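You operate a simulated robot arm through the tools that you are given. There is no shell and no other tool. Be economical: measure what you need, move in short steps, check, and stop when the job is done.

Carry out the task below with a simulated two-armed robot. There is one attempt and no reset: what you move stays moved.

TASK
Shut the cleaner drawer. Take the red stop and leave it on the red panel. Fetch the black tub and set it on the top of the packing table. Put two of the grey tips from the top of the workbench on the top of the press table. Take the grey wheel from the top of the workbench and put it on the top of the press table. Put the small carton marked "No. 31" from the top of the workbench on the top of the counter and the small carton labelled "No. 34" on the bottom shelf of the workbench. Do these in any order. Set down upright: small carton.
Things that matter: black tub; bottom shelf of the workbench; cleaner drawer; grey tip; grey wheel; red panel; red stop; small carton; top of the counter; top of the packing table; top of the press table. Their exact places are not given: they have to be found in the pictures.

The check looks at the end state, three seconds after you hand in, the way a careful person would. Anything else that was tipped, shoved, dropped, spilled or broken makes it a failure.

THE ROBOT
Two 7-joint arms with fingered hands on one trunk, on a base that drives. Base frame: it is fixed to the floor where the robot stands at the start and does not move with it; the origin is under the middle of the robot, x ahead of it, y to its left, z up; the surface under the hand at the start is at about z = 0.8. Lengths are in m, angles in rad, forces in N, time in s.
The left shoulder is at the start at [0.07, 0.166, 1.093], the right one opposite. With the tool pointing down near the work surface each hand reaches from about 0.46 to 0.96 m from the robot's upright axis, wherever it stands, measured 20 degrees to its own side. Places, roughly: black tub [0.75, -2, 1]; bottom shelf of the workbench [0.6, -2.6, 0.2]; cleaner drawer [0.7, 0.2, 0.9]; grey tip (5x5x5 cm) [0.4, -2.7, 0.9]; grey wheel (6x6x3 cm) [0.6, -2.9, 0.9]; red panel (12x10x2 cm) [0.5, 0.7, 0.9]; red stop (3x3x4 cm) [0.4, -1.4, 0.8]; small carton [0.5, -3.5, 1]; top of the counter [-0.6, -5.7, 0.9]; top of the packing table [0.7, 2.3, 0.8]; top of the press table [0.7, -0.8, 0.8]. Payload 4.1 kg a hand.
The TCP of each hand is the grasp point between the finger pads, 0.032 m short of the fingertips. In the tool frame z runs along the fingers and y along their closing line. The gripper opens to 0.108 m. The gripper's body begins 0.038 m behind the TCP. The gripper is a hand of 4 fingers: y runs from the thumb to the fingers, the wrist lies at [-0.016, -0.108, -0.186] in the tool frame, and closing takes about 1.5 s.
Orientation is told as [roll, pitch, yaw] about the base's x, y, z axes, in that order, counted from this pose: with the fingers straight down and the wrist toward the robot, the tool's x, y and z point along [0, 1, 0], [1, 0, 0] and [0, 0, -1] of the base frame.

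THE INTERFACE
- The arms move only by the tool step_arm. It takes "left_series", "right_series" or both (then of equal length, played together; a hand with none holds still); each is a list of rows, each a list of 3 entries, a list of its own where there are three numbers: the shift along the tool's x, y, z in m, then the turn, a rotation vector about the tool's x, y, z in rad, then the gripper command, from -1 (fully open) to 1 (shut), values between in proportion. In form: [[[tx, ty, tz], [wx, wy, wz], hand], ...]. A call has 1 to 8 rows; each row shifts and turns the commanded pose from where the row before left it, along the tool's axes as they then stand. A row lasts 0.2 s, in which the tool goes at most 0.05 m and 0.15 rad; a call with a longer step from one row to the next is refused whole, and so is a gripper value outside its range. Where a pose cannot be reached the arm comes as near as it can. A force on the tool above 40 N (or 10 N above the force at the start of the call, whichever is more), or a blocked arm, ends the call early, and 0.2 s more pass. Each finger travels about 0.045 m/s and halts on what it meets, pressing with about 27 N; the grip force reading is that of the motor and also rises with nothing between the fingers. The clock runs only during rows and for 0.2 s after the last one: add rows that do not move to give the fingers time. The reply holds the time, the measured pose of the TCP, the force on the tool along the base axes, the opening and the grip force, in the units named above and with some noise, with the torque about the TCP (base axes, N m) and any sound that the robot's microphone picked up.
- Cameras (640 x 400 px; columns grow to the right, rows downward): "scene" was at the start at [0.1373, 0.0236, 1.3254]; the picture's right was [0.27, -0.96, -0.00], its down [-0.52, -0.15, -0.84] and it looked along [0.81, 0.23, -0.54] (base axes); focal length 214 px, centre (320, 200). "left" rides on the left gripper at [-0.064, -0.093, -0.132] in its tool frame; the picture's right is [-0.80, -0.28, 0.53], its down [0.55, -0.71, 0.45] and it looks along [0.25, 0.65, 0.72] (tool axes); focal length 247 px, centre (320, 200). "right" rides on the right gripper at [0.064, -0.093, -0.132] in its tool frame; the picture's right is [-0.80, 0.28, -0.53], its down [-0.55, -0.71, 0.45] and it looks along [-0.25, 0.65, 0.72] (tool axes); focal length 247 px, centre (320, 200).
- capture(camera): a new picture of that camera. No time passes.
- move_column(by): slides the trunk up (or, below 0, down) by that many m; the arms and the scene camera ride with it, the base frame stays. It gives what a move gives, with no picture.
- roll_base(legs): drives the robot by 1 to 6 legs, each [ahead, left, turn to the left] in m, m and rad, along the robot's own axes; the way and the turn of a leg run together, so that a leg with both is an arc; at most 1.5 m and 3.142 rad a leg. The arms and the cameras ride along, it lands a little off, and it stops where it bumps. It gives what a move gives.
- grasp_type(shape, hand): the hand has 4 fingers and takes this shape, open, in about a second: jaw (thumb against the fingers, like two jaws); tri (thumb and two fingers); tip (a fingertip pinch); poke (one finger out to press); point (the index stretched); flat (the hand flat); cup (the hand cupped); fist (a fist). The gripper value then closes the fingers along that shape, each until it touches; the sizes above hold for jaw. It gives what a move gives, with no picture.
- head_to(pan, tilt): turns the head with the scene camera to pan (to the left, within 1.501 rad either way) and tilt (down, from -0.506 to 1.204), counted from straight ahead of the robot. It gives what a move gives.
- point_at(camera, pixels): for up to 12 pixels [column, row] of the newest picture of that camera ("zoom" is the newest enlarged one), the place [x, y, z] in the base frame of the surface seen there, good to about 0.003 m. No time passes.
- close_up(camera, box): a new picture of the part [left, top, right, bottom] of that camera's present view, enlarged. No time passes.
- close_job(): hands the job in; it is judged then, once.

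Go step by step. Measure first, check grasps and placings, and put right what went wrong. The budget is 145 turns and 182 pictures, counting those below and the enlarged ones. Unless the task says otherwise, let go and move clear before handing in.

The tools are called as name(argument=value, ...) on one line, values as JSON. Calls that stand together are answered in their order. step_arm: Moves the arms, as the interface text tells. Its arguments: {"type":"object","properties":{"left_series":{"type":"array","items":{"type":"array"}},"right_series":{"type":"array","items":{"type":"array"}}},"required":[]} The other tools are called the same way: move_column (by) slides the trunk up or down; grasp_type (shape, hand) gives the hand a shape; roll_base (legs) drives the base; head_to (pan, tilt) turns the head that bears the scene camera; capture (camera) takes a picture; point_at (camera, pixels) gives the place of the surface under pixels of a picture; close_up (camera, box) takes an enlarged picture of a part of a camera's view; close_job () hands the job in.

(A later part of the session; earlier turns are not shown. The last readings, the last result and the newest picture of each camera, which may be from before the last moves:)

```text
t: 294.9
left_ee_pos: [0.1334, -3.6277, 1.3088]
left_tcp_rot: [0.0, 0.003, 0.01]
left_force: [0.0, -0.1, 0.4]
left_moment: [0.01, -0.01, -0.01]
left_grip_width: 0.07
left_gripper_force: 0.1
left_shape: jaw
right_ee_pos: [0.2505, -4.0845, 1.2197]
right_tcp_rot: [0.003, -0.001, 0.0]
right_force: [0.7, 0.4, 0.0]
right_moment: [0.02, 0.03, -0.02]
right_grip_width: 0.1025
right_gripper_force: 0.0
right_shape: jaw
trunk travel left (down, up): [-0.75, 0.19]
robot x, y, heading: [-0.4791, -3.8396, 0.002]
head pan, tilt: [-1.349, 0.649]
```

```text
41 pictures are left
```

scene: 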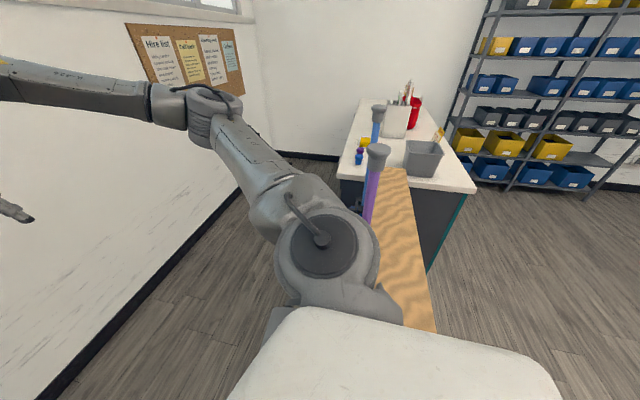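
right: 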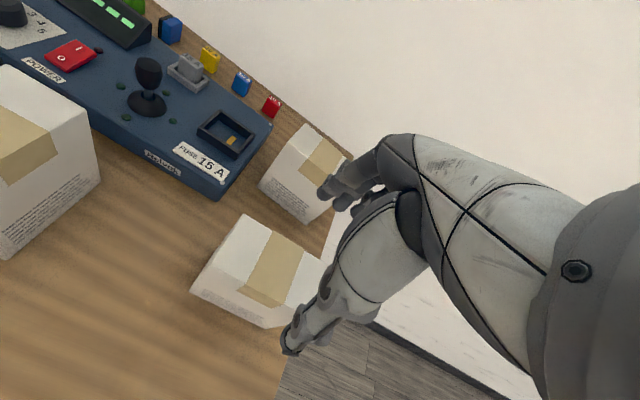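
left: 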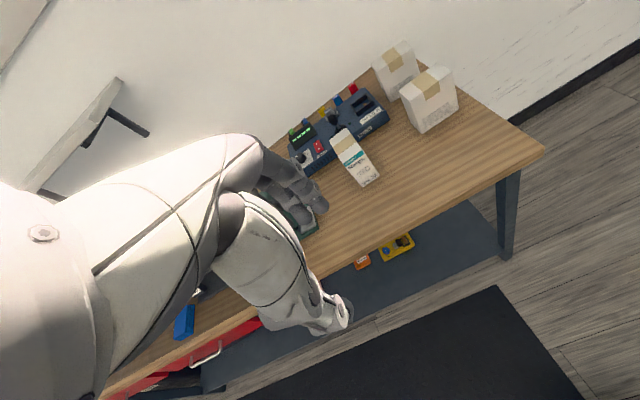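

The wooden stand with its posts still stands. I measure its edges to compare with before (front was y≈−4.13) and to map the counter.

point_at(camera="scene", pixels=[[400, 200], [415, 320], [385, 175], [430, 200], [435, 325], [360, 110], [345, 175], [470, 188], [435, 110], [424, 150], [359, 155], [450, 180]])

close_up(camera="scene", box=[320, 80, 480, 180])

```text
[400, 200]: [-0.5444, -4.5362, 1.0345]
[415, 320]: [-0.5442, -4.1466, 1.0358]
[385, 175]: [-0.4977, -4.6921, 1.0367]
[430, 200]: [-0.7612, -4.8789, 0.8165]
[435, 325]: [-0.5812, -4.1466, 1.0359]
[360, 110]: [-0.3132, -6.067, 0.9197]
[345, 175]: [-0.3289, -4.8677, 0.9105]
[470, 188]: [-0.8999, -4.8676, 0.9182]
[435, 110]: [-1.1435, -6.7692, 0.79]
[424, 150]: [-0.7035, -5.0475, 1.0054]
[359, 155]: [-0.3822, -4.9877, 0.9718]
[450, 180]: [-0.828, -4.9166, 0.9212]
```

```text
4.00 times, centred on (400, 130) of scene
```

zoom: 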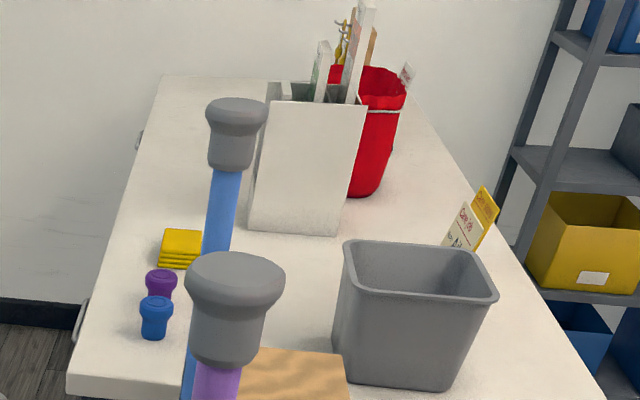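

The stand stays in place (near edge y −4.147), and the counter top is at z≈0.918, x −0.9…−0.3, y<−4.87. Now I pan back and zoom in on the cartons' −y ends.

head_to(pan=0.45, tilt=0.35)

close_up(camera="scene", box=[270, 190, 350, 240])

```text
t: 296.7
left_ee_pos: [0.1323, -3.6272, 1.3104]
left_tcp_rot: [0.0, 0.004, 0.009]
left_force: [-0.4, -0.6, 0.1]
left_moment: [-0.01, -0.02, 0.01]
left_grip_width: 0.0701
left_gripper_force: 0.1
left_shape: jaw
right_ee_pos: [0.2498, -4.0837, 1.2194]
right_tcp_rot: [0.002, -0.001, -0.001]
right_force: [0.5, -0.3, 0.0]
right_moment: [0.02, 0.0, -0.02]
right_grip_width: 0.1025
right_gripper_force: 0.2
right_shape: jaw
trunk travel left (down, up): [-0.75, 0.19]
robot x, y, heading: [-0.474, -3.8337, -0.0]
head pan, tilt: [0.45, 0.351]
```

```text
8.00 times, centred on (310, 215) of scene
```

zoom: 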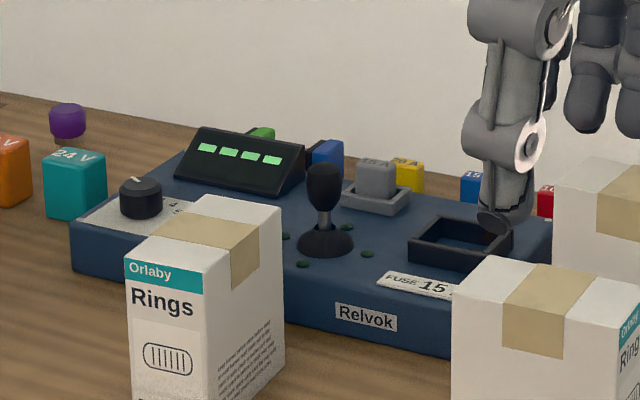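

The label is on C1's −y end, visible at the right edge. I zoom further right.

close_up(camera="scene", box=[320, 195, 384, 255])

```text
6.67 times, centred on (352, 225) of scene
```

zoom: 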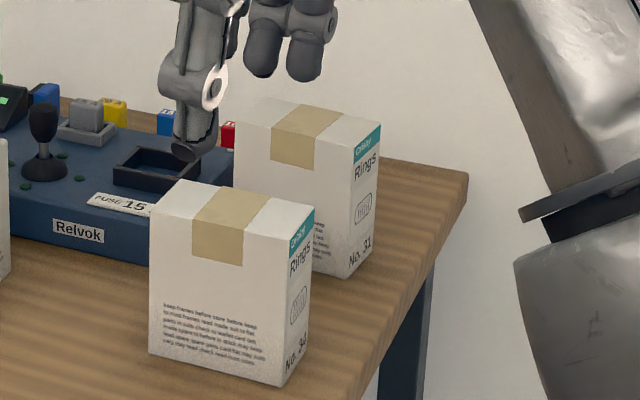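

C2 (rear) reads "No. 31", C1 (front) reads "No. 34". So C1 goes to the bottom shelf, C2 to the counter. I return over C1 and lower to just above it.

roll_base(legs=[[0, 0.615, 0], [0.3, 0, 0]])

step_arm(right_series=[[[0, 0, 0.045], [0, 0, 0], -0.9], [[0, 0, 0.045], [0, 0, 0], -0.9], [[0, 0, 0.045], [0, 0, 0], -0.9], [[0, 0, 0.02], [0, 0, 0], -0.9]])

capture(camera="right")

```text
t: 301.7
left_ee_pos: [0.4337, -3.023, 1.3103]
left_tcp_rot: [-0.001, 0.002, 0.008]
left_force: [-0.2, 0.2, -0.5]
left_moment: [0.01, -0.02, 0.0]
left_grip_width: 0.0697
left_gripper_force: 0.1
left_shape: jaw
right_ee_pos: [0.5517, -3.4813, 1.2217]
right_tcp_rot: [0.003, -0.003, -0.003]
right_force: [0.8, -1.2, 0.2]
right_moment: [-0.03, -0.01, 0.0]
right_grip_width: 0.1026
right_gripper_force: 0.1
right_shape: jaw
trunk travel left (down, up): [-0.75, 0.19]
robot x, y, heading: [-0.1775, -3.2312, -0.001]
head pan, tilt: [0.45, 0.351]
```

```text
t: 302.7
left_ee_pos: [0.4353, -3.0235, 1.3109]
left_tcp_rot: [-0.001, 0.003, 0.008]
left_force: [0.5, -0.3, -0.5]
left_moment: [0.0, -0.01, 0.02]
left_grip_width: 0.0702
left_gripper_force: 0.0
left_shape: jaw
right_ee_pos: [0.5526, -3.481, 1.065]
right_tcp_rot: [0.001, -0.001, -0.003]
right_force: [-0.4, 0.1, -0.1]
right_moment: [-0.02, -0.03, 0.02]
right_grip_width: 0.1023
right_gripper_force: 0.0
right_shape: jaw
trunk travel left (down, up): [-0.75, 0.19]
robot x, y, heading: [-0.1773, -3.2335, -0.001]
head pan, tilt: [0.45, 0.351]
```

```text
37 pictures are left
```

right: 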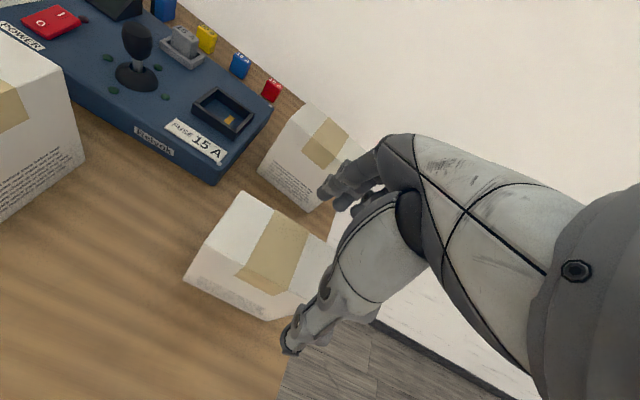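

point_at(camera="right", pixels=[[241, 196], [210, 247], [270, 230], [235, 225], [300, 225], [270, 280], [200, 270], [300, 110], [270, 145], [345, 130], [310, 150]])

```text
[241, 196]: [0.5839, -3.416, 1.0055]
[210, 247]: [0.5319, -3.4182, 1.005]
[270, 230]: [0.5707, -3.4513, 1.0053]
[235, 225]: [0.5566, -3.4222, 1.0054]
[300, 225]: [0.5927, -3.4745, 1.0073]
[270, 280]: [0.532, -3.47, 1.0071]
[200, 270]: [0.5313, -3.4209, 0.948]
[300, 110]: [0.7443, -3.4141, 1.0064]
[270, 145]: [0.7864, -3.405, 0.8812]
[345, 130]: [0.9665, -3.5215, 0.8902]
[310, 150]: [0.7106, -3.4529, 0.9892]
```

C1 centre ≈(0.561,−3.466). I align, lower to z≈0.983, and close.

step_arm(right_series=[[[0.014, 0.009, 0.01], [0, 0, 0], -0.9], [[0, 0, 0.04], [0, 0, 0], -0.9], [[0, 0, 0.032], [0, 0, 0], -0.9], [[0, 0, 0], [0, 0, 0], 1], [[0, 0, 0], [0, 0, 0], 1], [[0, 0, 0], [0, 0, 0], 1], [[0, 0, 0], [0, 0, 0], 1], [[0, 0, -0.03], [0, 0, 0], 1]])

step_arm(right_series=[[[0, 0, -0.05], [0, 0, 0], 1], [[0, 0, -0.05], [0, 0, 0], 1], [[0, 0, -0.05], [0, 0, 0], 1]])

capture(camera="right")

```text
t: 304.5
left_ee_pos: [0.4344, -3.0226, 1.3098]
left_tcp_rot: [-0.002, 0.001, 0.007]
left_force: [-0.1, -0.2, 0.0]
left_moment: [0.04, 0.04, 0.02]
left_grip_width: 0.07
left_gripper_force: 0.1
left_shape: jaw
right_ee_pos: [0.5592, -3.4671, 1.0139]
right_tcp_rot: [0.0, -0.002, -0.002]
right_force: [0.3, 0.6, -2.7]
right_moment: [-0.01, -0.02, -0.05]
right_grip_width: 0.0548
right_gripper_force: 26.2
right_shape: jaw
trunk travel left (down, up): [-0.75, 0.19]
robot x, y, heading: [-0.1754, -3.2313, -0.005]
head pan, tilt: [0.45, 0.351]
```

```text
t: 305.3
left_ee_pos: [0.4348, -3.0237, 1.3092]
left_tcp_rot: [-0.001, 0.001, 0.007]
left_force: [0.3, -0.7, 0.2]
left_moment: [-0.02, 0.02, 0.0]
left_grip_width: 0.0704
left_gripper_force: 0.0
left_shape: jaw
right_ee_pos: [0.561, -3.4683, 1.1655]
right_tcp_rot: [0.0, 0.0, -0.003]
right_force: [0.0, 0.4, -2.0]
right_moment: [-0.01, -0.02, 0.01]
right_grip_width: 0.0546
right_gripper_force: 26.8
right_shape: jaw
trunk travel left (down, up): [-0.75, 0.19]
robot x, y, heading: [-0.1769, -3.2296, -0.004]
head pan, tilt: [0.45, 0.351]
```

```text
36 pictures are left
```

right: 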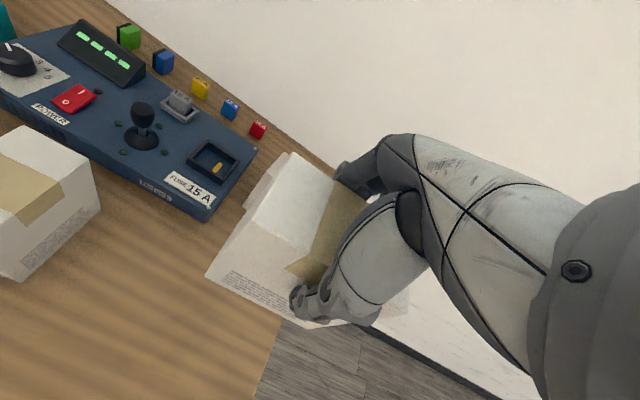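

Carton No. 34 is held. I back off, lower the trunk far down, tuck the left hand in, and look at the bottom shelf.

roll_base(legs=[[-0.38, 0, 0]])

step_arm(left_series=[[[0.02, -0.03, 0], [0, 0, 0], -0.3], [[0.02, -0.03, 0], [0, 0, 0], -0.3], [[0.02, -0.03, 0], [0, 0, 0], -0.3]])

move_column(by=-0.68)

head_to(pan=0.0, tilt=0.45)

capture(camera="scene")

```text
t: 307.7
left_ee_pos: [0.0577, -3.0238, 1.309]
left_tcp_rot: [-0.001, 0.005, 0.004]
left_force: [-0.6, 0.1, 1.1]
left_moment: [-0.02, 0.02, -0.03]
left_grip_width: 0.0699
left_gripper_force: 0.1
left_shape: jaw
right_ee_pos: [0.1828, -3.4682, 1.1631]
right_tcp_rot: [0.0, 0.001, -0.007]
right_force: [0.8, -0.3, -2.3]
right_moment: [0.01, -0.01, 0.0]
right_grip_width: 0.0545
right_gripper_force: 26.8
right_shape: jaw
trunk travel left (down, up): [-0.75, 0.19]
robot x, y, heading: [-0.5574, -3.2322, -0.007]
head pan, tilt: [0.45, 0.351]
```

```text
t: 308.5
left_ee_pos: [-0.0333, -2.956, 1.3039]
left_tcp_rot: [0.0, 0.015, 0.023]
left_force: [0.1, -0.1, -0.1]
left_moment: [-0.04, -0.01, 0.02]
left_grip_width: 0.0699
left_gripper_force: 0.1
left_shape: jaw
right_ee_pos: [0.1814, -3.468, 1.1653]
right_tcp_rot: [0.002, -0.002, -0.006]
right_force: [-1.1, 0.5, -2.3]
right_moment: [0.0, -0.04, -0.01]
right_grip_width: 0.0546
right_gripper_force: 26.6
right_shape: jaw
trunk travel left (down, up): [-0.75, 0.19]
robot x, y, heading: [-0.5532, -3.2327, -0.007]
head pan, tilt: [0.45, 0.351]
```

```text
refused: -0.68 is not a number from -0.4 to 0.4
```

```text
t: 309.4
left_ee_pos: [-0.032, -2.9557, 1.305]
left_tcp_rot: [-0.008, 0.012, 0.023]
left_force: [-0.3, 0.2, -0.1]
left_moment: [0.01, -0.01, -0.01]
left_grip_width: 0.07
left_gripper_force: 0.1
left_shape: jaw
right_ee_pos: [0.1812, -3.4694, 1.164]
right_tcp_rot: [0.002, 0.0, -0.006]
right_force: [0.0, -0.8, -2.7]
right_moment: [0.0, -0.04, -0.01]
right_grip_width: 0.0545
right_gripper_force: 27.3
right_shape: jaw
trunk travel left (down, up): [-0.75, 0.19]
robot x, y, heading: [-0.5579, -3.2319, -0.007]
head pan, tilt: [0.0, 0.45]
```

```text
35 pictures are left
```

scene: 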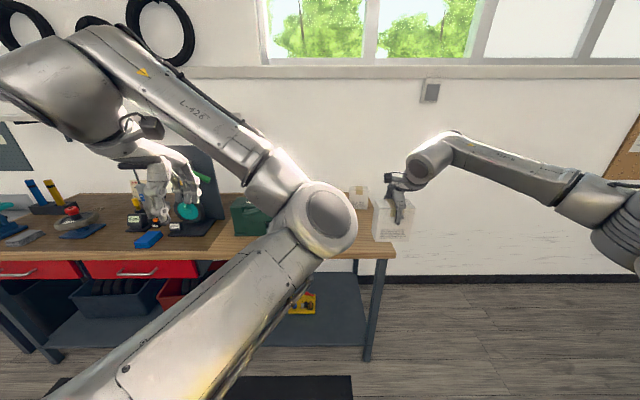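

The column moves in steps up to 0.4 m. I lower it twice and look at the shelf.

move_column(by=-0.36)

move_column(by=-0.33)

head_to(pan=-0.05, tilt=0.35)

capture(camera="scene")

```text
t: 312.9
left_ee_pos: [-0.0334, -2.9543, 0.9475]
left_tcp_rot: [-0.007, 0.005, 0.025]
left_force: [-1.1, -1.3, 0.0]
left_moment: [0.03, -0.03, 0.03]
left_grip_width: 0.0699
left_gripper_force: 0.0
left_shape: jaw
right_ee_pos: [0.1812, -3.468, 0.8034]
right_tcp_rot: [0.003, 0.0, -0.007]
right_force: [0.2, 0.3, -2.0]
right_moment: [-0.06, -0.02, 0.02]
right_grip_width: 0.0545
right_gripper_force: 26.9
right_shape: jaw
trunk travel left (down, up): [-0.39, 0.55]
robot x, y, heading: [-0.5527, -3.2324, -0.005]
head pan, tilt: [0.0, 0.45]
```

```text
t: 316.2
left_ee_pos: [-0.0331, -2.9545, 0.619]
left_tcp_rot: [-0.007, 0.005, 0.023]
left_force: [0.0, -0.2, 0.3]
left_moment: [-0.01, 0.03, -0.04]
left_grip_width: 0.07
left_gripper_force: 0.0
left_shape: jaw
right_ee_pos: [0.1825, -3.467, 0.4746]
right_tcp_rot: [0.002, -0.003, -0.004]
right_force: [0.5, 0.4, -2.3]
right_moment: [0.03, 0.0, 0.01]
right_grip_width: 0.0546
right_gripper_force: 27.4
right_shape: jaw
trunk travel left (down, up): [-0.06, 0.88]
robot x, y, heading: [-0.5528, -3.2298, -0.007]
head pan, tilt: [0.0, 0.45]
```

```text
t: 316.9
left_ee_pos: [-0.0327, -2.953, 0.6182]
left_tcp_rot: [-0.009, 0.005, 0.025]
left_force: [-0.4, 0.0, 0.1]
left_moment: [-0.01, 0.01, 0.04]
left_grip_width: 0.0698
left_gripper_force: 0.0
left_shape: jaw
right_ee_pos: [0.1813, -3.4686, 0.4734]
right_tcp_rot: [0.002, 0.001, -0.006]
right_force: [0.6, -1.0, -1.2]
right_moment: [0.02, -0.01, 0.0]
right_grip_width: 0.0546
right_gripper_force: 26.9
right_shape: jaw
trunk travel left (down, up): [-0.06, 0.88]
robot x, y, heading: [-0.5533, -3.2312, -0.006]
head pan, tilt: [-0.051, 0.351]
```

```text
34 pictures are left
```

scene: 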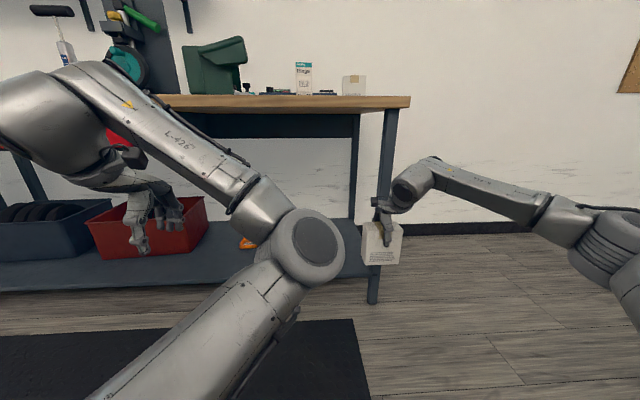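

point_at(camera="scene", pixels=[[356, 270], [350, 230], [345, 260], [362, 240], [372, 290], [352, 180], [388, 180], [245, 243], [225, 250], [352, 110], [410, 105]])

roll_base(legs=[[0, 0.2, 0.006]])

capture(camera="right")

```text
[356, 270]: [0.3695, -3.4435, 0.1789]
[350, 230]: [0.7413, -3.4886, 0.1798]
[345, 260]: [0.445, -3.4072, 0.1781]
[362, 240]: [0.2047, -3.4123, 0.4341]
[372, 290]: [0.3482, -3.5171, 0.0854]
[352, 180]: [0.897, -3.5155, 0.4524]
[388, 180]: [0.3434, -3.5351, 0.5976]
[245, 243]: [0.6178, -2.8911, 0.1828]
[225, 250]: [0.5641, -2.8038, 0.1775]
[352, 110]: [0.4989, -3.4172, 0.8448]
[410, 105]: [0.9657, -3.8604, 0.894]
```

```text
t: 318.4
left_ee_pos: [-0.0332, -2.7504, 0.6178]
left_tcp_rot: [-0.01, 0.005, 0.032]
left_force: [0.5, -0.4, -0.8]
left_moment: [0.01, -0.02, 0.01]
left_grip_width: 0.0698
left_gripper_force: 0.0
left_shape: jaw
right_ee_pos: [0.1839, -3.2624, 0.4741]
right_tcp_rot: [0.002, -0.002, 0.001]
right_force: [0.6, -0.1, -2.2]
right_moment: [-0.01, 0.01, -0.01]
right_grip_width: 0.0545
right_gripper_force: 27.5
right_shape: jaw
trunk travel left (down, up): [-0.06, 0.88]
robot x, y, heading: [-0.5532, -3.0286, -0.0]
head pan, tilt: [-0.051, 0.351]
```

```text
33 pictures are left
```

right: 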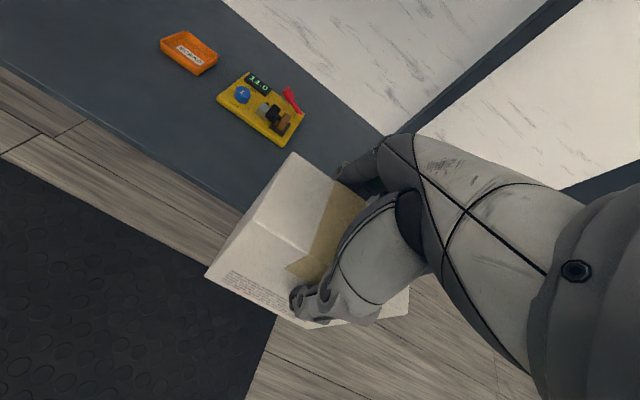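

The shelf is at z≈0.179, front edge x≈0.36. I measure the yellow gadget to be sure the spot (0.46,−3.28) is free.

point_at(camera="right", pixels=[[282, 145], [302, 118], [220, 95], [250, 72], [240, 200], [180, 190], [330, 140]])

step_arm(right_series=[[[-0.02, 0, 0.03], [0, 0, 0], 1], [[0, 0, 0.04], [0, 0, 0], 1], [[0, 0, 0.04], [0, 0, 0], 1], [[0, 0, 0.03], [0, 0, 0], 1]])

```text
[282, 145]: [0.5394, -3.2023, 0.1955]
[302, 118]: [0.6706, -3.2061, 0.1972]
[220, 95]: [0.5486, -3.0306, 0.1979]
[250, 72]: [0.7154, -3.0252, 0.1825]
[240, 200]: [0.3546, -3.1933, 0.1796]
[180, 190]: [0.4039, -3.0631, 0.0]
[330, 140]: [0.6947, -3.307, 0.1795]
```

```text
t: 319.4
left_ee_pos: [-0.0339, -2.7476, 0.6173]
left_tcp_rot: [-0.008, 0.005, 0.035]
left_force: [0.2, -0.1, 0.2]
left_moment: [-0.04, -0.02, 0.02]
left_grip_width: 0.0701
left_gripper_force: 0.0
left_shape: jaw
right_ee_pos: [0.1835, -3.2826, 0.3334]
right_tcp_rot: [0.0, 0.0, 0.0]
right_force: [0.6, 1.0, -2.3]
right_moment: [0.0, -0.01, -0.02]
right_grip_width: 0.0547
right_gripper_force: 26.4
right_shape: jaw
trunk travel left (down, up): [-0.06, 0.88]
robot x, y, heading: [-0.5514, -3.0299, 0.002]
head pan, tilt: [-0.051, 0.351]
```

The spot is free. I drive 0.28 m forward with the carton 5 cm above the shelf level.

roll_base(legs=[[0.28, 0, 0]])

capture(camera="right")

capture(camera="scene")

```text
t: 321.4
left_ee_pos: [0.2426, -2.7479, 0.6192]
left_tcp_rot: [-0.01, 0.005, 0.035]
left_force: [-0.6, -0.8, 0.0]
left_moment: [0.0, 0.02, -0.01]
left_grip_width: 0.0701
left_gripper_force: 0.0
left_shape: jaw
right_ee_pos: [0.4612, -3.2836, 0.3343]
right_tcp_rot: [0.002, -0.001, 0.0]
right_force: [0.2, -1.0, -1.4]
right_moment: [0.0, -0.03, -0.04]
right_grip_width: 0.0544
right_gripper_force: 27.1
right_shape: jaw
trunk travel left (down, up): [-0.06, 0.88]
robot x, y, heading: [-0.2792, -3.0251, -0.001]
head pan, tilt: [-0.051, 0.351]
```

```text
32 pictures are left
```

right: 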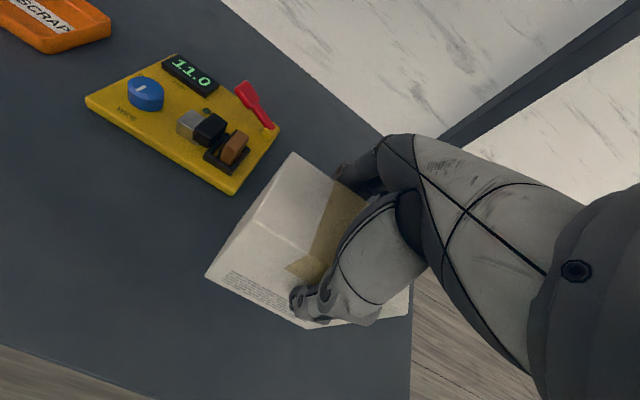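

```text
31 pictures are left
```

scene: 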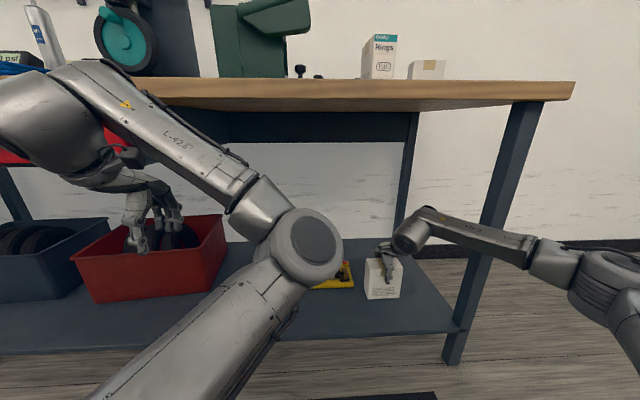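

The carton is above the shelf, clear of the gadget. I lower it to the shelf.

step_arm(right_series=[[[0, 0, 0.03], [0, 0, 0], 1], [[0, 0, 0.014], [0, 0, 0], 1], [[0, 0, 0.004], [0, 0, 0], 1], [[0, 0, 0], [0, 0, 0], 1]])

```text
t: 322.4
left_ee_pos: [0.2438, -2.7469, 0.6168]
left_tcp_rot: [-0.009, 0.005, 0.037]
left_force: [-0.5, 0.2, -0.3]
left_moment: [0.01, -0.01, 0.04]
left_grip_width: 0.07
left_gripper_force: 0.1
left_shape: jaw
right_ee_pos: [0.4611, -3.2832, 0.2854]
right_tcp_rot: [0.002, 0.0, 0.0]
right_force: [0.2, 0.7, -2.9]
right_moment: [0.01, 0.02, 0.03]
right_grip_width: 0.0547
right_gripper_force: 27.2
right_shape: jaw
trunk travel left (down, up): [-0.06, 0.88]
robot x, y, heading: [-0.2763, -3.0308, -0.0]
head pan, tilt: [-0.051, 0.351]
```

step_arm(right_series=[[[0, 0, 0.003], [0, 0, 0], 1], [[0, 0, 0.003], [0, 0, 0], 1], [[0, 0, 0], [0, 0, 0], 1]])

```text
t: 323.2
left_ee_pos: [0.2416, -2.7476, 0.6193]
left_tcp_rot: [-0.01, 0.004, 0.036]
left_force: [-0.5, -0.2, 0.9]
left_moment: [-0.01, 0.01, -0.01]
left_grip_width: 0.0701
left_gripper_force: 0.0
left_shape: jaw
right_ee_pos: [0.4613, -3.2833, 0.2824]
right_tcp_rot: [0.002, -0.007, 0.0]
right_force: [-0.7, -1.3, 11.8]
right_moment: [-0.08, 0.08, -0.03]
right_grip_width: 0.0547
right_gripper_force: 27.1
right_shape: jaw
trunk travel left (down, up): [-0.06, 0.88]
robot x, y, heading: [-0.2775, -3.0292, -0.005]
head pan, tilt: [-0.051, 0.351]
```

Contact on the shelf (12 N). I ease up a touch, open, and rise straight.

step_arm(right_series=[[[0, 0, -0.002], [0, 0, 0], 0.2], [[0, 0, 0], [0, 0, 0], -0.6], [[0, 0, 0], [0, 0, 0], -0.6], [[0, 0, 0], [0, 0, 0], -0.6], [[0, 0, -0.02], [0, 0, 0], -0.6], [[0, 0, -0.04], [0, 0, 0], -0.6], [[0, 0, -0.04], [0, 0, 0], -0.6], [[0, 0, -0.04], [0, 0, 0], -0.6]])

capture(camera="right")

```text
t: 325.0
left_ee_pos: [0.2423, -2.7475, 0.6176]
left_tcp_rot: [-0.01, 0.004, 0.035]
left_force: [0.3, 0.4, -0.4]
left_moment: [0.02, 0.01, 0.0]
left_grip_width: 0.07
left_gripper_force: 0.1
left_shape: jaw
right_ee_pos: [0.4601, -3.2839, 0.4227]
right_tcp_rot: [0.001, 0.001, 0.0]
right_force: [-0.7, -0.1, -0.8]
right_moment: [0.0, 0.02, 0.03]
right_grip_width: 0.0864
right_gripper_force: 0.0
right_shape: jaw
trunk travel left (down, up): [-0.06, 0.88]
robot x, y, heading: [-0.2768, -3.0279, -0.001]
head pan, tilt: [-0.051, 0.351]
```

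```text
30 pictures are left
```

right: 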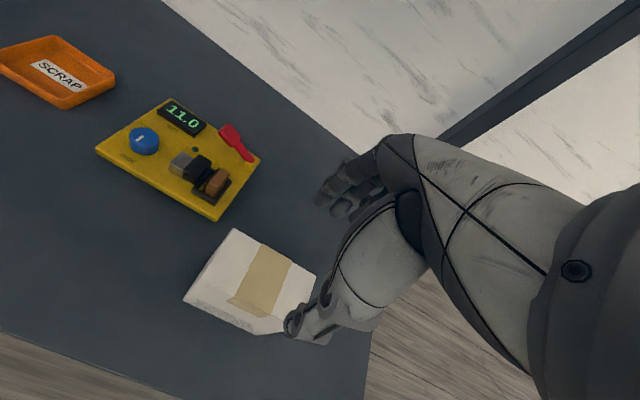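

The carton stands upright on the bottom shelf. I back off, shift right, and verify its label from the side.

roll_base(legs=[[-0.28, 0, 0], [0, -0.65, 0]])

head_to(pan=0.35, tilt=0.35)

capture(camera="scene")

```text
t: 330.2
left_ee_pos: [-0.0402, -3.399, 0.6195]
left_tcp_rot: [-0.009, 0.005, 0.033]
left_force: [0.3, -0.7, -0.3]
left_moment: [-0.01, 0.04, -0.01]
left_grip_width: 0.0699
left_gripper_force: 0.1
left_shape: jaw
right_ee_pos: [0.1753, -3.9368, 0.422]
right_tcp_rot: [0.003, -0.002, -0.003]
right_force: [-1.1, 0.6, -0.2]
right_moment: [-0.02, 0.02, 0.02]
right_grip_width: 0.0859
right_gripper_force: 0.0
right_shape: jaw
trunk travel left (down, up): [-0.06, 0.88]
robot x, y, heading: [-0.5595, -3.6773, -0.006]
head pan, tilt: [-0.051, 0.351]
```

```text
t: 331.0
left_ee_pos: [-0.0402, -3.3985, 0.6191]
left_tcp_rot: [-0.01, 0.006, 0.034]
left_force: [0.4, -0.2, -0.2]
left_moment: [0.01, 0.0, 0.02]
left_grip_width: 0.0698
left_gripper_force: 0.0
left_shape: jaw
right_ee_pos: [0.1761, -3.9367, 0.421]
right_tcp_rot: [0.002, -0.002, -0.004]
right_force: [0.0, -0.5, -0.3]
right_moment: [-0.02, -0.01, 0.01]
right_grip_width: 0.0861
right_gripper_force: 0.1
right_shape: jaw
trunk travel left (down, up): [-0.06, 0.88]
robot x, y, heading: [-0.5632, -3.6813, -0.001]
head pan, tilt: [0.351, 0.351]
```

```text
29 pictures are left
```

scene: 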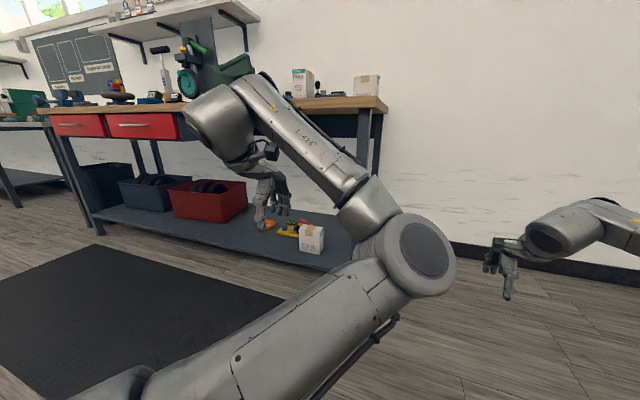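

close_up(camera="scene", box=[292, 215, 340, 260])

close_up(camera="scene", box=[340, 65, 388, 110])

```text
8.89 times, centred on (316, 238) of scene
```

zoom: 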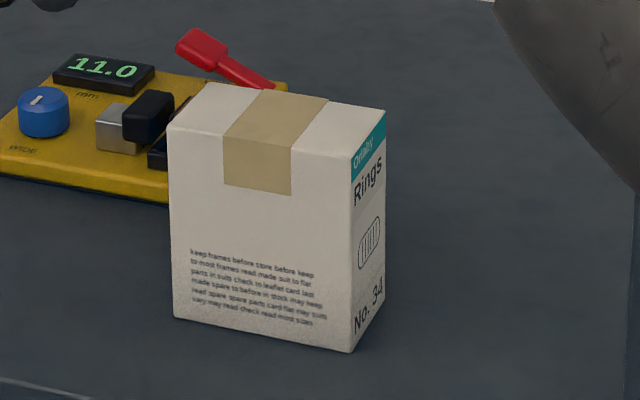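

```text
8.89 times, centred on (364, 88) of scene
```

zoom: 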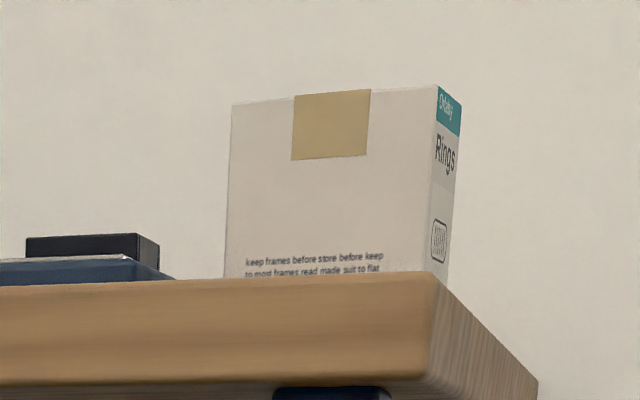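

"No. 34" is confirmed on the shelf. Now I raise the trunk and go back for carton No. 31.

move_column(by=0.4)

move_column(by=0.36)

roll_base(legs=[[0, 0.465, 0], [0.46, 0, 0]])

capture(camera="right")

```text
t: 334.9
left_ee_pos: [-0.0393, -3.3972, 1.0187]
left_tcp_rot: [-0.007, 0.005, 0.035]
left_force: [-0.4, -0.2, 0.5]
left_moment: [0.02, -0.01, -0.02]
left_grip_width: 0.0699
left_gripper_force: 0.1
left_shape: jaw
right_ee_pos: [0.1772, -3.9358, 0.8213]
right_tcp_rot: [0.0, -0.001, -0.002]
right_force: [0.7, 0.6, -0.4]
right_moment: [0.0, -0.02, 0.03]
right_grip_width: 0.0864
right_gripper_force: 0.0
right_shape: jaw
trunk travel left (down, up): [-0.46, 0.48]
robot x, y, heading: [-0.5601, -3.6794, -0.008]
head pan, tilt: [0.351, 0.351]
```

```text
t: 338.4
left_ee_pos: [-0.0407, -3.3987, 1.3784]
left_tcp_rot: [-0.009, 0.007, 0.033]
left_force: [-0.8, 0.2, -0.2]
left_moment: [-0.05, -0.03, 0.03]
left_grip_width: 0.07
left_gripper_force: 0.1
left_shape: jaw
right_ee_pos: [0.1773, -3.9364, 1.1802]
right_tcp_rot: [0.001, -0.002, -0.003]
right_force: [0.4, 0.0, 0.2]
right_moment: [0.02, 0.01, -0.01]
right_grip_width: 0.0862
right_gripper_force: 0.1
right_shape: jaw
trunk travel left (down, up): [-0.82, 0.12]
robot x, y, heading: [-0.565, -3.6779, -0.002]
head pan, tilt: [0.351, 0.351]
```

```text
t: 343.5
left_ee_pos: [0.4215, -2.9372, 1.3791]
left_tcp_rot: [-0.009, 0.004, 0.03]
left_force: [0.1, -0.4, 0.1]
left_moment: [0.0, -0.01, 0.06]
left_grip_width: 0.0704
left_gripper_force: 0.1
left_shape: jaw
right_ee_pos: [0.6366, -3.4736, 1.1827]
right_tcp_rot: [0.002, -0.002, -0.004]
right_force: [-0.2, 0.2, -0.3]
right_moment: [0.02, -0.02, 0.03]
right_grip_width: 0.0863
right_gripper_force: 0.1
right_shape: jaw
trunk travel left (down, up): [-0.82, 0.12]
robot x, y, heading: [-0.0987, -3.2177, -0.006]
head pan, tilt: [0.351, 0.351]
```

```text
26 pictures are left
```

right: 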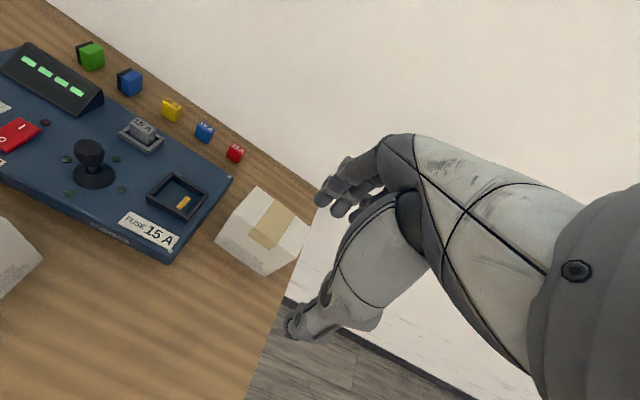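

point_at(camera="right", pixels=[[258, 192], [228, 234], [303, 228], [270, 260], [265, 225], [225, 180], [232, 245], [308, 222]])

```text
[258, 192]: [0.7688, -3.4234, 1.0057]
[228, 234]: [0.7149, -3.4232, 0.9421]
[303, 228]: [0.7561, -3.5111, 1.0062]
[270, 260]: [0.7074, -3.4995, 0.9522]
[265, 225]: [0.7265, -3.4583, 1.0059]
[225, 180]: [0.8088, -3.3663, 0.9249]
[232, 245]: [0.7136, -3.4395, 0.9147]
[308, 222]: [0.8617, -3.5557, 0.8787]
```

C2 centre ≈(0.737,−3.470), turned about −0.1 rad. I align the hand over it and go down to z≈1.05, then check.

step_arm(right_series=[[[0, 0, 0], [0, 0, 0.1], -0.9], [[0.006, 0.033, 0], [0, 0, 0], -0.9], [[0.006, 0.033, 0], [0, 0, 0], -0.9], [[0, 0.034, 0], [0, 0, 0], -0.9], [[0, 0, 0.045], [0, 0, 0], -0.9], [[0, 0, 0.045], [0, 0, 0], -0.9], [[0, 0, 0.04], [0, 0, 0], -0.9]])

capture(camera="right")

```text
t: 345.1
left_ee_pos: [0.4234, -2.9365, 1.3778]
left_tcp_rot: [-0.01, 0.007, 0.034]
left_force: [-0.1, 0.0, 0.7]
left_moment: [0.0, 0.02, 0.0]
left_grip_width: 0.0702
left_gripper_force: 0.0
left_shape: jaw
right_ee_pos: [0.7381, -3.4724, 1.0513]
right_tcp_rot: [0.003, -0.003, -0.105]
right_force: [1.0, -0.4, 0.8]
right_moment: [0.0, 0.0, -0.01]
right_grip_width: 0.1025
right_gripper_force: 0.0
right_shape: jaw
trunk travel left (down, up): [-0.82, 0.12]
robot x, y, heading: [-0.1018, -3.2173, -0.008]
head pan, tilt: [0.351, 0.351]
```

```text
25 pictures are left
```

right: 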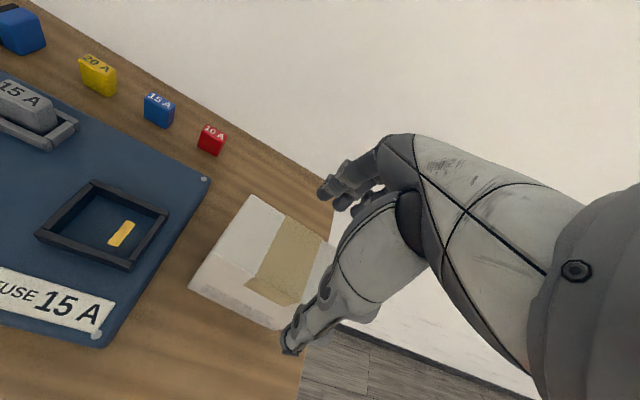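

Well aligned. I lower, close and lift.

step_arm(right_series=[[[0.003, 0, 0.035], [0, 0, 0], -0.9], [[0, 0, 0.033], [0, 0, 0], -0.9], [[0, 0, 0], [0, 0, 0], 1], [[0, 0, 0], [0, 0, 0], 1], [[0, 0, 0], [0, 0, 0], 1], [[0, 0, 0], [0, 0, 0], 1], [[0, 0, -0.03], [0, 0, 0], 1], [[0, 0, -0.05], [0, 0, 0], 1]])

step_arm(right_series=[[[0, 0, -0.05], [0, 0, 0], 1], [[0, 0, -0.05], [0, 0, 0], 1], [[0, -0.04, -0.02], [0, 0, 0], 1], [[0, -0.04, 0], [0, 0, 0], 1]])

capture(camera="right")

```text
t: 346.9
left_ee_pos: [0.4212, -2.937, 1.3782]
left_tcp_rot: [-0.01, 0.003, 0.033]
left_force: [-0.5, 0.9, 0.1]
left_moment: [-0.02, 0.01, 0.0]
left_grip_width: 0.0699
left_gripper_force: 0.1
left_shape: jaw
right_ee_pos: [0.7375, -3.4694, 1.0643]
right_tcp_rot: [0.0, -0.001, -0.103]
right_force: [-0.3, 0.0, -2.3]
right_moment: [0.0, -0.03, -0.02]
right_grip_width: 0.0547
right_gripper_force: 26.9
right_shape: jaw
trunk travel left (down, up): [-0.82, 0.12]
robot x, y, heading: [-0.0975, -3.2149, -0.004]
head pan, tilt: [0.351, 0.351]
```

```text
t: 347.9
left_ee_pos: [0.4209, -2.9377, 1.3785]
left_tcp_rot: [-0.008, 0.004, 0.035]
left_force: [-0.7, -0.5, 0.7]
left_moment: [-0.01, -0.02, 0.01]
left_grip_width: 0.07
left_gripper_force: 0.1
left_shape: jaw
right_ee_pos: [0.6594, -3.4618, 1.1849]
right_tcp_rot: [0.002, -0.001, -0.105]
right_force: [0.1, -0.2, -1.5]
right_moment: [0.0, 0.0, 0.01]
right_grip_width: 0.0548
right_gripper_force: 26.6
right_shape: jaw
trunk travel left (down, up): [-0.82, 0.12]
robot x, y, heading: [-0.1013, -3.2167, -0.006]
head pan, tilt: [0.351, 0.351]
```

```text
24 pictures are left
```

right: 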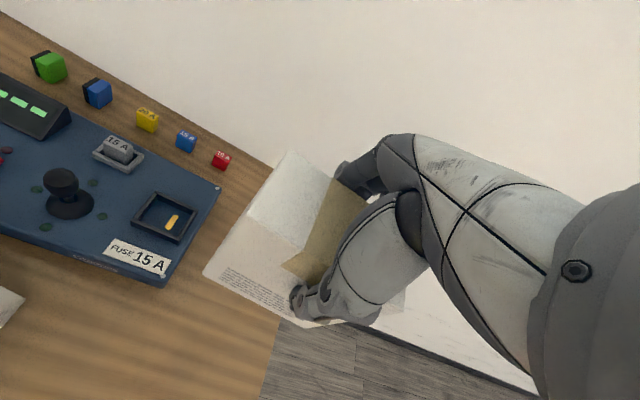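

Carton No. 31 is held. To reach the counter I'll use the aisle by the wall: back off, turn around to face −x, then go around the bench end.

roll_base(legs=[[-0.35, 0, 0], [0, -0.23, 0], [0, 0, 3.14]])

head_to(pan=0.9, tilt=0.5)

capture(camera="scene")

```text
t: 358.9
left_ee_pos: [-0.9787, -3.7174, 1.3777]
left_tcp_rot: [-0.009, 0.004, -3.117]
left_force: [-0.1, 0.7, -0.5]
left_moment: [0.02, 0.01, -0.03]
left_grip_width: 0.0698
left_gripper_force: 0.0
left_shape: jaw
right_ee_pos: [-1.2126, -3.1916, 1.1844]
right_tcp_rot: [0.002, 0.001, 3.031]
right_force: [0.3, 0.7, -3.5]
right_moment: [0.07, 0.01, 0.01]
right_grip_width: 0.0536
right_gripper_force: 27.4
right_shape: jaw
trunk travel left (down, up): [-0.82, 0.12]
robot x, y, heading: [-0.4505, -3.4442, 3.127]
head pan, tilt: [0.351, 0.351]
```

```text
t: 359.8
left_ee_pos: [-0.9792, -3.719, 1.3789]
left_tcp_rot: [-0.009, 0.005, -3.114]
left_force: [0.3, 0.1, 0.5]
left_moment: [0.01, 0.0, 0.01]
left_grip_width: 0.0699
left_gripper_force: 0.0
left_shape: jaw
right_ee_pos: [-1.2125, -3.1919, 1.1837]
right_tcp_rot: [0.003, 0.001, 3.028]
right_force: [-0.4, -0.7, -2.6]
right_moment: [-0.02, 0.01, -0.04]
right_grip_width: 0.0537
right_gripper_force: 26.7
right_shape: jaw
trunk travel left (down, up): [-0.82, 0.12]
robot x, y, heading: [-0.4549, -3.4439, 3.132]
head pan, tilt: [0.901, 0.499]
```

```text
23 pictures are left
```

scene: 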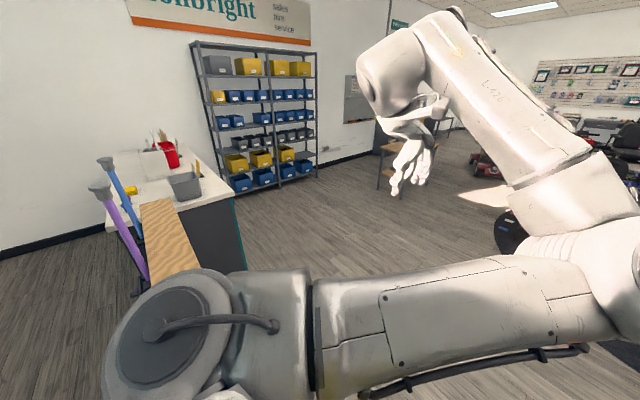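

I see the canes on the aisle side of the stand; I measure their places to keep clear.

point_at(camera="scene", pixels=[[98, 190], [120, 220], [143, 268], [105, 160], [125, 200], [137, 293], [112, 230], [168, 155], [185, 188], [130, 190]])

```text
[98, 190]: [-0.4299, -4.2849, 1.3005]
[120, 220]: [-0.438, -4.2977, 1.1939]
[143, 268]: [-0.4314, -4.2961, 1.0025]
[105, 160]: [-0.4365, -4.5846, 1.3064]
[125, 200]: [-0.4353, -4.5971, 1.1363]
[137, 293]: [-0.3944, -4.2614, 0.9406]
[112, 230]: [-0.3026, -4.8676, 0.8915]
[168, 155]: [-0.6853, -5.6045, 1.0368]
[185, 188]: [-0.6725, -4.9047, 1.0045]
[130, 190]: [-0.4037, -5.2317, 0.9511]
```

Canes at x≈−0.43 up to z 1.31. I raise the trunk 0.1 m and take a path that keeps both hands clear: diagonally into the aisle, then along it.

move_column(by=0.1)

roll_base(legs=[[-0.655, 0.51, 0.01], [-0.35, 0.15, 0], [0, 1.35, 0]])

head_to(pan=-0.1, tilt=0.6)

capture(camera="scene")

```text
t: 361.2
left_ee_pos: [-0.9782, -3.7203, 1.4784]
left_tcp_rot: [-0.01, 0.005, -3.118]
left_force: [0.1, -1.1, 0.3]
left_moment: [0.01, 0.03, 0.01]
left_grip_width: 0.0699
left_gripper_force: 0.0
left_shape: jaw
right_ee_pos: [-1.2114, -3.1916, 1.2844]
right_tcp_rot: [0.0, 0.0, 3.029]
right_force: [-0.8, -0.5, -1.7]
right_moment: [0.04, 0.03, 0.05]
right_grip_width: 0.0535
right_gripper_force: 27.3
right_shape: jaw
trunk travel left (down, up): [-0.92, 0.02]
robot x, y, heading: [-0.4536, -3.4471, 3.125]
head pan, tilt: [0.901, 0.499]
```

```text
t: 373.9
left_ee_pos: [0.0353, -5.7346, 1.4776]
left_tcp_rot: [-0.007, 0.006, -3.096]
left_force: [0.2, -0.2, -0.4]
left_moment: [0.01, -0.02, 0.0]
left_grip_width: 0.0699
left_gripper_force: 0.0
left_shape: jaw
right_ee_pos: [-0.2085, -5.2115, 1.2844]
right_tcp_rot: [0.002, 0.0, 3.052]
right_force: [-0.3, -0.5, -2.9]
right_moment: [-0.03, 0.01, 0.0]
right_grip_width: 0.0538
right_gripper_force: 27.2
right_shape: jaw
trunk travel left (down, up): [-0.92, 0.02]
robot x, y, heading: [0.5581, -5.4488, -3.134]
head pan, tilt: [0.901, 0.499]
```

```text
t: 375.2
left_ee_pos: [0.0351, -5.7349, 1.4783]
left_tcp_rot: [-0.008, 0.006, -3.093]
left_force: [-0.7, 0.3, 0.6]
left_moment: [0.0, 0.03, 0.03]
left_grip_width: 0.0703
left_gripper_force: 0.0
left_shape: jaw
right_ee_pos: [-0.2093, -5.213, 1.2841]
right_tcp_rot: [0.001, 0.0, 3.05]
right_force: [0.1, -0.2, -3.1]
right_moment: [0.0, -0.01, 0.0]
right_grip_width: 0.0536
right_gripper_force: 27.0
right_shape: jaw
trunk travel left (down, up): [-0.92, 0.02]
robot x, y, heading: [0.552, -5.4512, -3.13]
head pan, tilt: [-0.099, 0.6]
```

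```text
22 pictures are left
```

scene: 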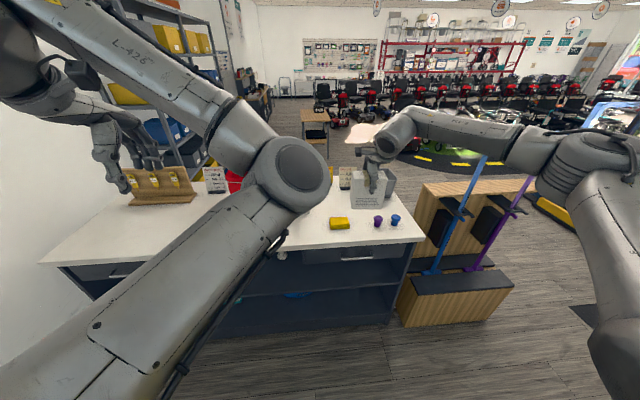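

The counter top is open between the yellow stack and the hook board. I measure spots there.

point_at(camera="scene", pixels=[[310, 235], [300, 222], [340, 222], [315, 205], [150, 235], [200, 215], [330, 185], [310, 247], [410, 225], [340, 190]])

capture(camera="right")

```text
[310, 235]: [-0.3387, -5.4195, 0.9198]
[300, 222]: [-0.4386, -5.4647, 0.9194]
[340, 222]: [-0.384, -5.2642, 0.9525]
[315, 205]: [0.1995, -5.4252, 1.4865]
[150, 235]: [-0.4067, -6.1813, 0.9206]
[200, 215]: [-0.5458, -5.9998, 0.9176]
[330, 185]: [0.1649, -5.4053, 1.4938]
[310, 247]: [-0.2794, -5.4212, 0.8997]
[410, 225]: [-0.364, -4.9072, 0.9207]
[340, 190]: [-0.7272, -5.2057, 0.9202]
```

```text
21 pictures are left
```

right: 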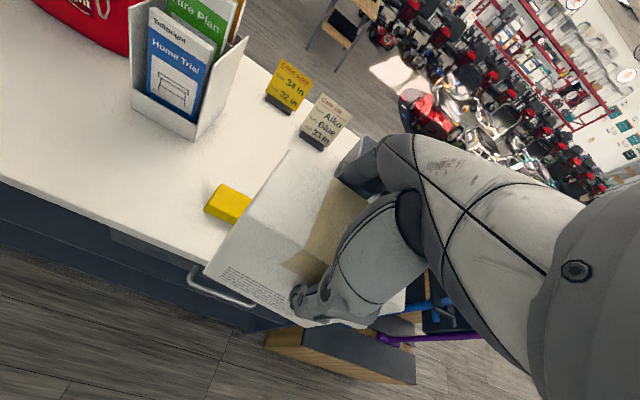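

point_at(camera="right", pixels=[[192, 138], [135, 95], [205, 210], [150, 190], [100, 170], [60, 100]])

roll_base(legs=[[0, 0.22, -0.01], [0.19, 0, 0]])

capture(camera="right")

```text
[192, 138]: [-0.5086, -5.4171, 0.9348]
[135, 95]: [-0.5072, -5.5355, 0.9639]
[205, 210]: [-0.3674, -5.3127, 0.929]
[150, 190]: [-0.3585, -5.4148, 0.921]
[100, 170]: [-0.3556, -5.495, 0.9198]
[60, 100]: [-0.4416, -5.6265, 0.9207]
```

```text
t: 378.0
left_ee_pos: [-0.1516, -5.9474, 1.4812]
left_tcp_rot: [-0.008, 0.001, -3.105]
left_force: [-0.1, 0.1, -0.1]
left_moment: [-0.02, 0.06, 0.02]
left_grip_width: 0.07
left_gripper_force: 0.0
left_shape: jaw
right_ee_pos: [-0.3912, -5.423, 1.2875]
right_tcp_rot: [0.001, -0.003, 3.04]
right_force: [-0.1, 0.1, -1.4]
right_moment: [-0.01, 0.04, -0.02]
right_grip_width: 0.0538
right_gripper_force: 26.6
right_shape: jaw
trunk travel left (down, up): [-0.92, 0.02]
robot x, y, heading: [0.3662, -5.6651, 3.136]
head pan, tilt: [-0.099, 0.6]
```

```text
20 pictures are left
```

right: 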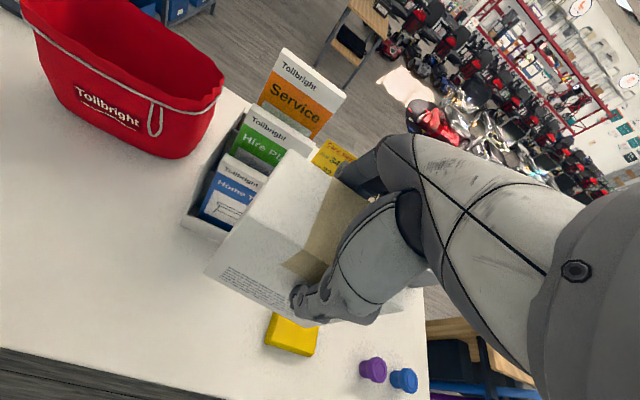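

The spot at x≈−0.385, y≈−5.42 is between the brochure holder (x −0.51) and the counter's edge, and clear of the yellow stack. I lower the trunk 0.2 m and shift the carton slightly.

move_column(by=-0.2)

step_arm(right_series=[[[0.02, -0.004, 0.02], [0, 0, 0], 1], [[0, 0, 0.02], [0, 0, 0], 1], [[0, 0, 0], [0, 0, 0], 1]])

capture(camera="right")

head_to(pan=-0.25, tilt=0.6)

capture(camera="scene")

```text
t: 380.2
left_ee_pos: [-0.1559, -5.9486, 1.2792]
left_tcp_rot: [-0.007, 0.006, -3.106]
left_force: [0.1, 0.1, 0.1]
left_moment: [-0.01, 0.0, -0.01]
left_grip_width: 0.07
left_gripper_force: 0.1
left_shape: jaw
right_ee_pos: [-0.3967, -5.4238, 1.0848]
right_tcp_rot: [0.001, -0.001, 3.042]
right_force: [0.5, 0.1, -2.2]
right_moment: [0.0, -0.02, 0.01]
right_grip_width: 0.0538
right_gripper_force: 26.8
right_shape: jaw
trunk travel left (down, up): [-0.72, 0.22]
robot x, y, heading: [0.3643, -5.665, 3.142]
head pan, tilt: [-0.099, 0.6]
```

```text
t: 381.0
left_ee_pos: [-0.1563, -5.9488, 1.2781]
left_tcp_rot: [-0.009, 0.004, -3.105]
left_force: [0.4, 0.3, -0.5]
left_moment: [-0.03, 0.01, -0.03]
left_grip_width: 0.0699
left_gripper_force: 0.0
left_shape: jaw
right_ee_pos: [-0.3928, -5.4443, 1.0443]
right_tcp_rot: [0.001, -0.002, 3.039]
right_force: [-0.2, -0.4, -1.8]
right_moment: [0.0, -0.03, -0.01]
right_grip_width: 0.0535
right_gripper_force: 26.8
right_shape: jaw
trunk travel left (down, up): [-0.72, 0.22]
robot x, y, heading: [0.3665, -5.6669, 3.137]
head pan, tilt: [-0.099, 0.6]
```

```text
19 pictures are left
```

right: 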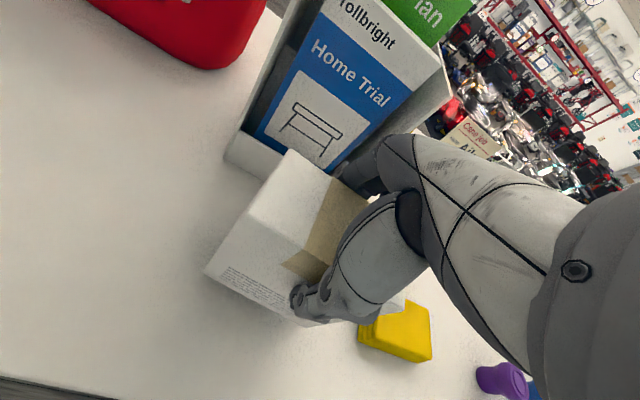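

```text
t: 381.7
left_ee_pos: [-0.1556, -5.9478, 1.2785]
left_tcp_rot: [-0.009, 0.004, -3.105]
left_force: [0.4, -0.1, 0.4]
left_moment: [-0.02, 0.0, -0.02]
left_grip_width: 0.07
left_gripper_force: 0.0
left_shape: jaw
right_ee_pos: [-0.3933, -5.4444, 1.0442]
right_tcp_rot: [0.003, 0.0, 3.039]
right_force: [0.0, -0.1, -1.6]
right_moment: [0.04, -0.02, 0.0]
right_grip_width: 0.0536
right_gripper_force: 27.0
right_shape: jaw
trunk travel left (down, up): [-0.72, 0.22]
robot x, y, heading: [0.3637, -5.666, 3.141]
head pan, tilt: [-0.25, 0.6]
```

```text
18 pictures are left
```

scene: 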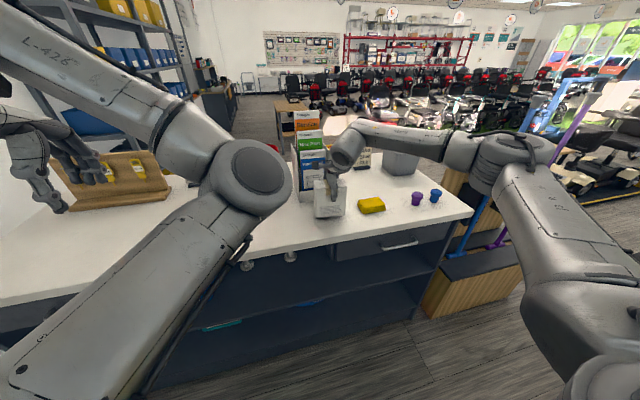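

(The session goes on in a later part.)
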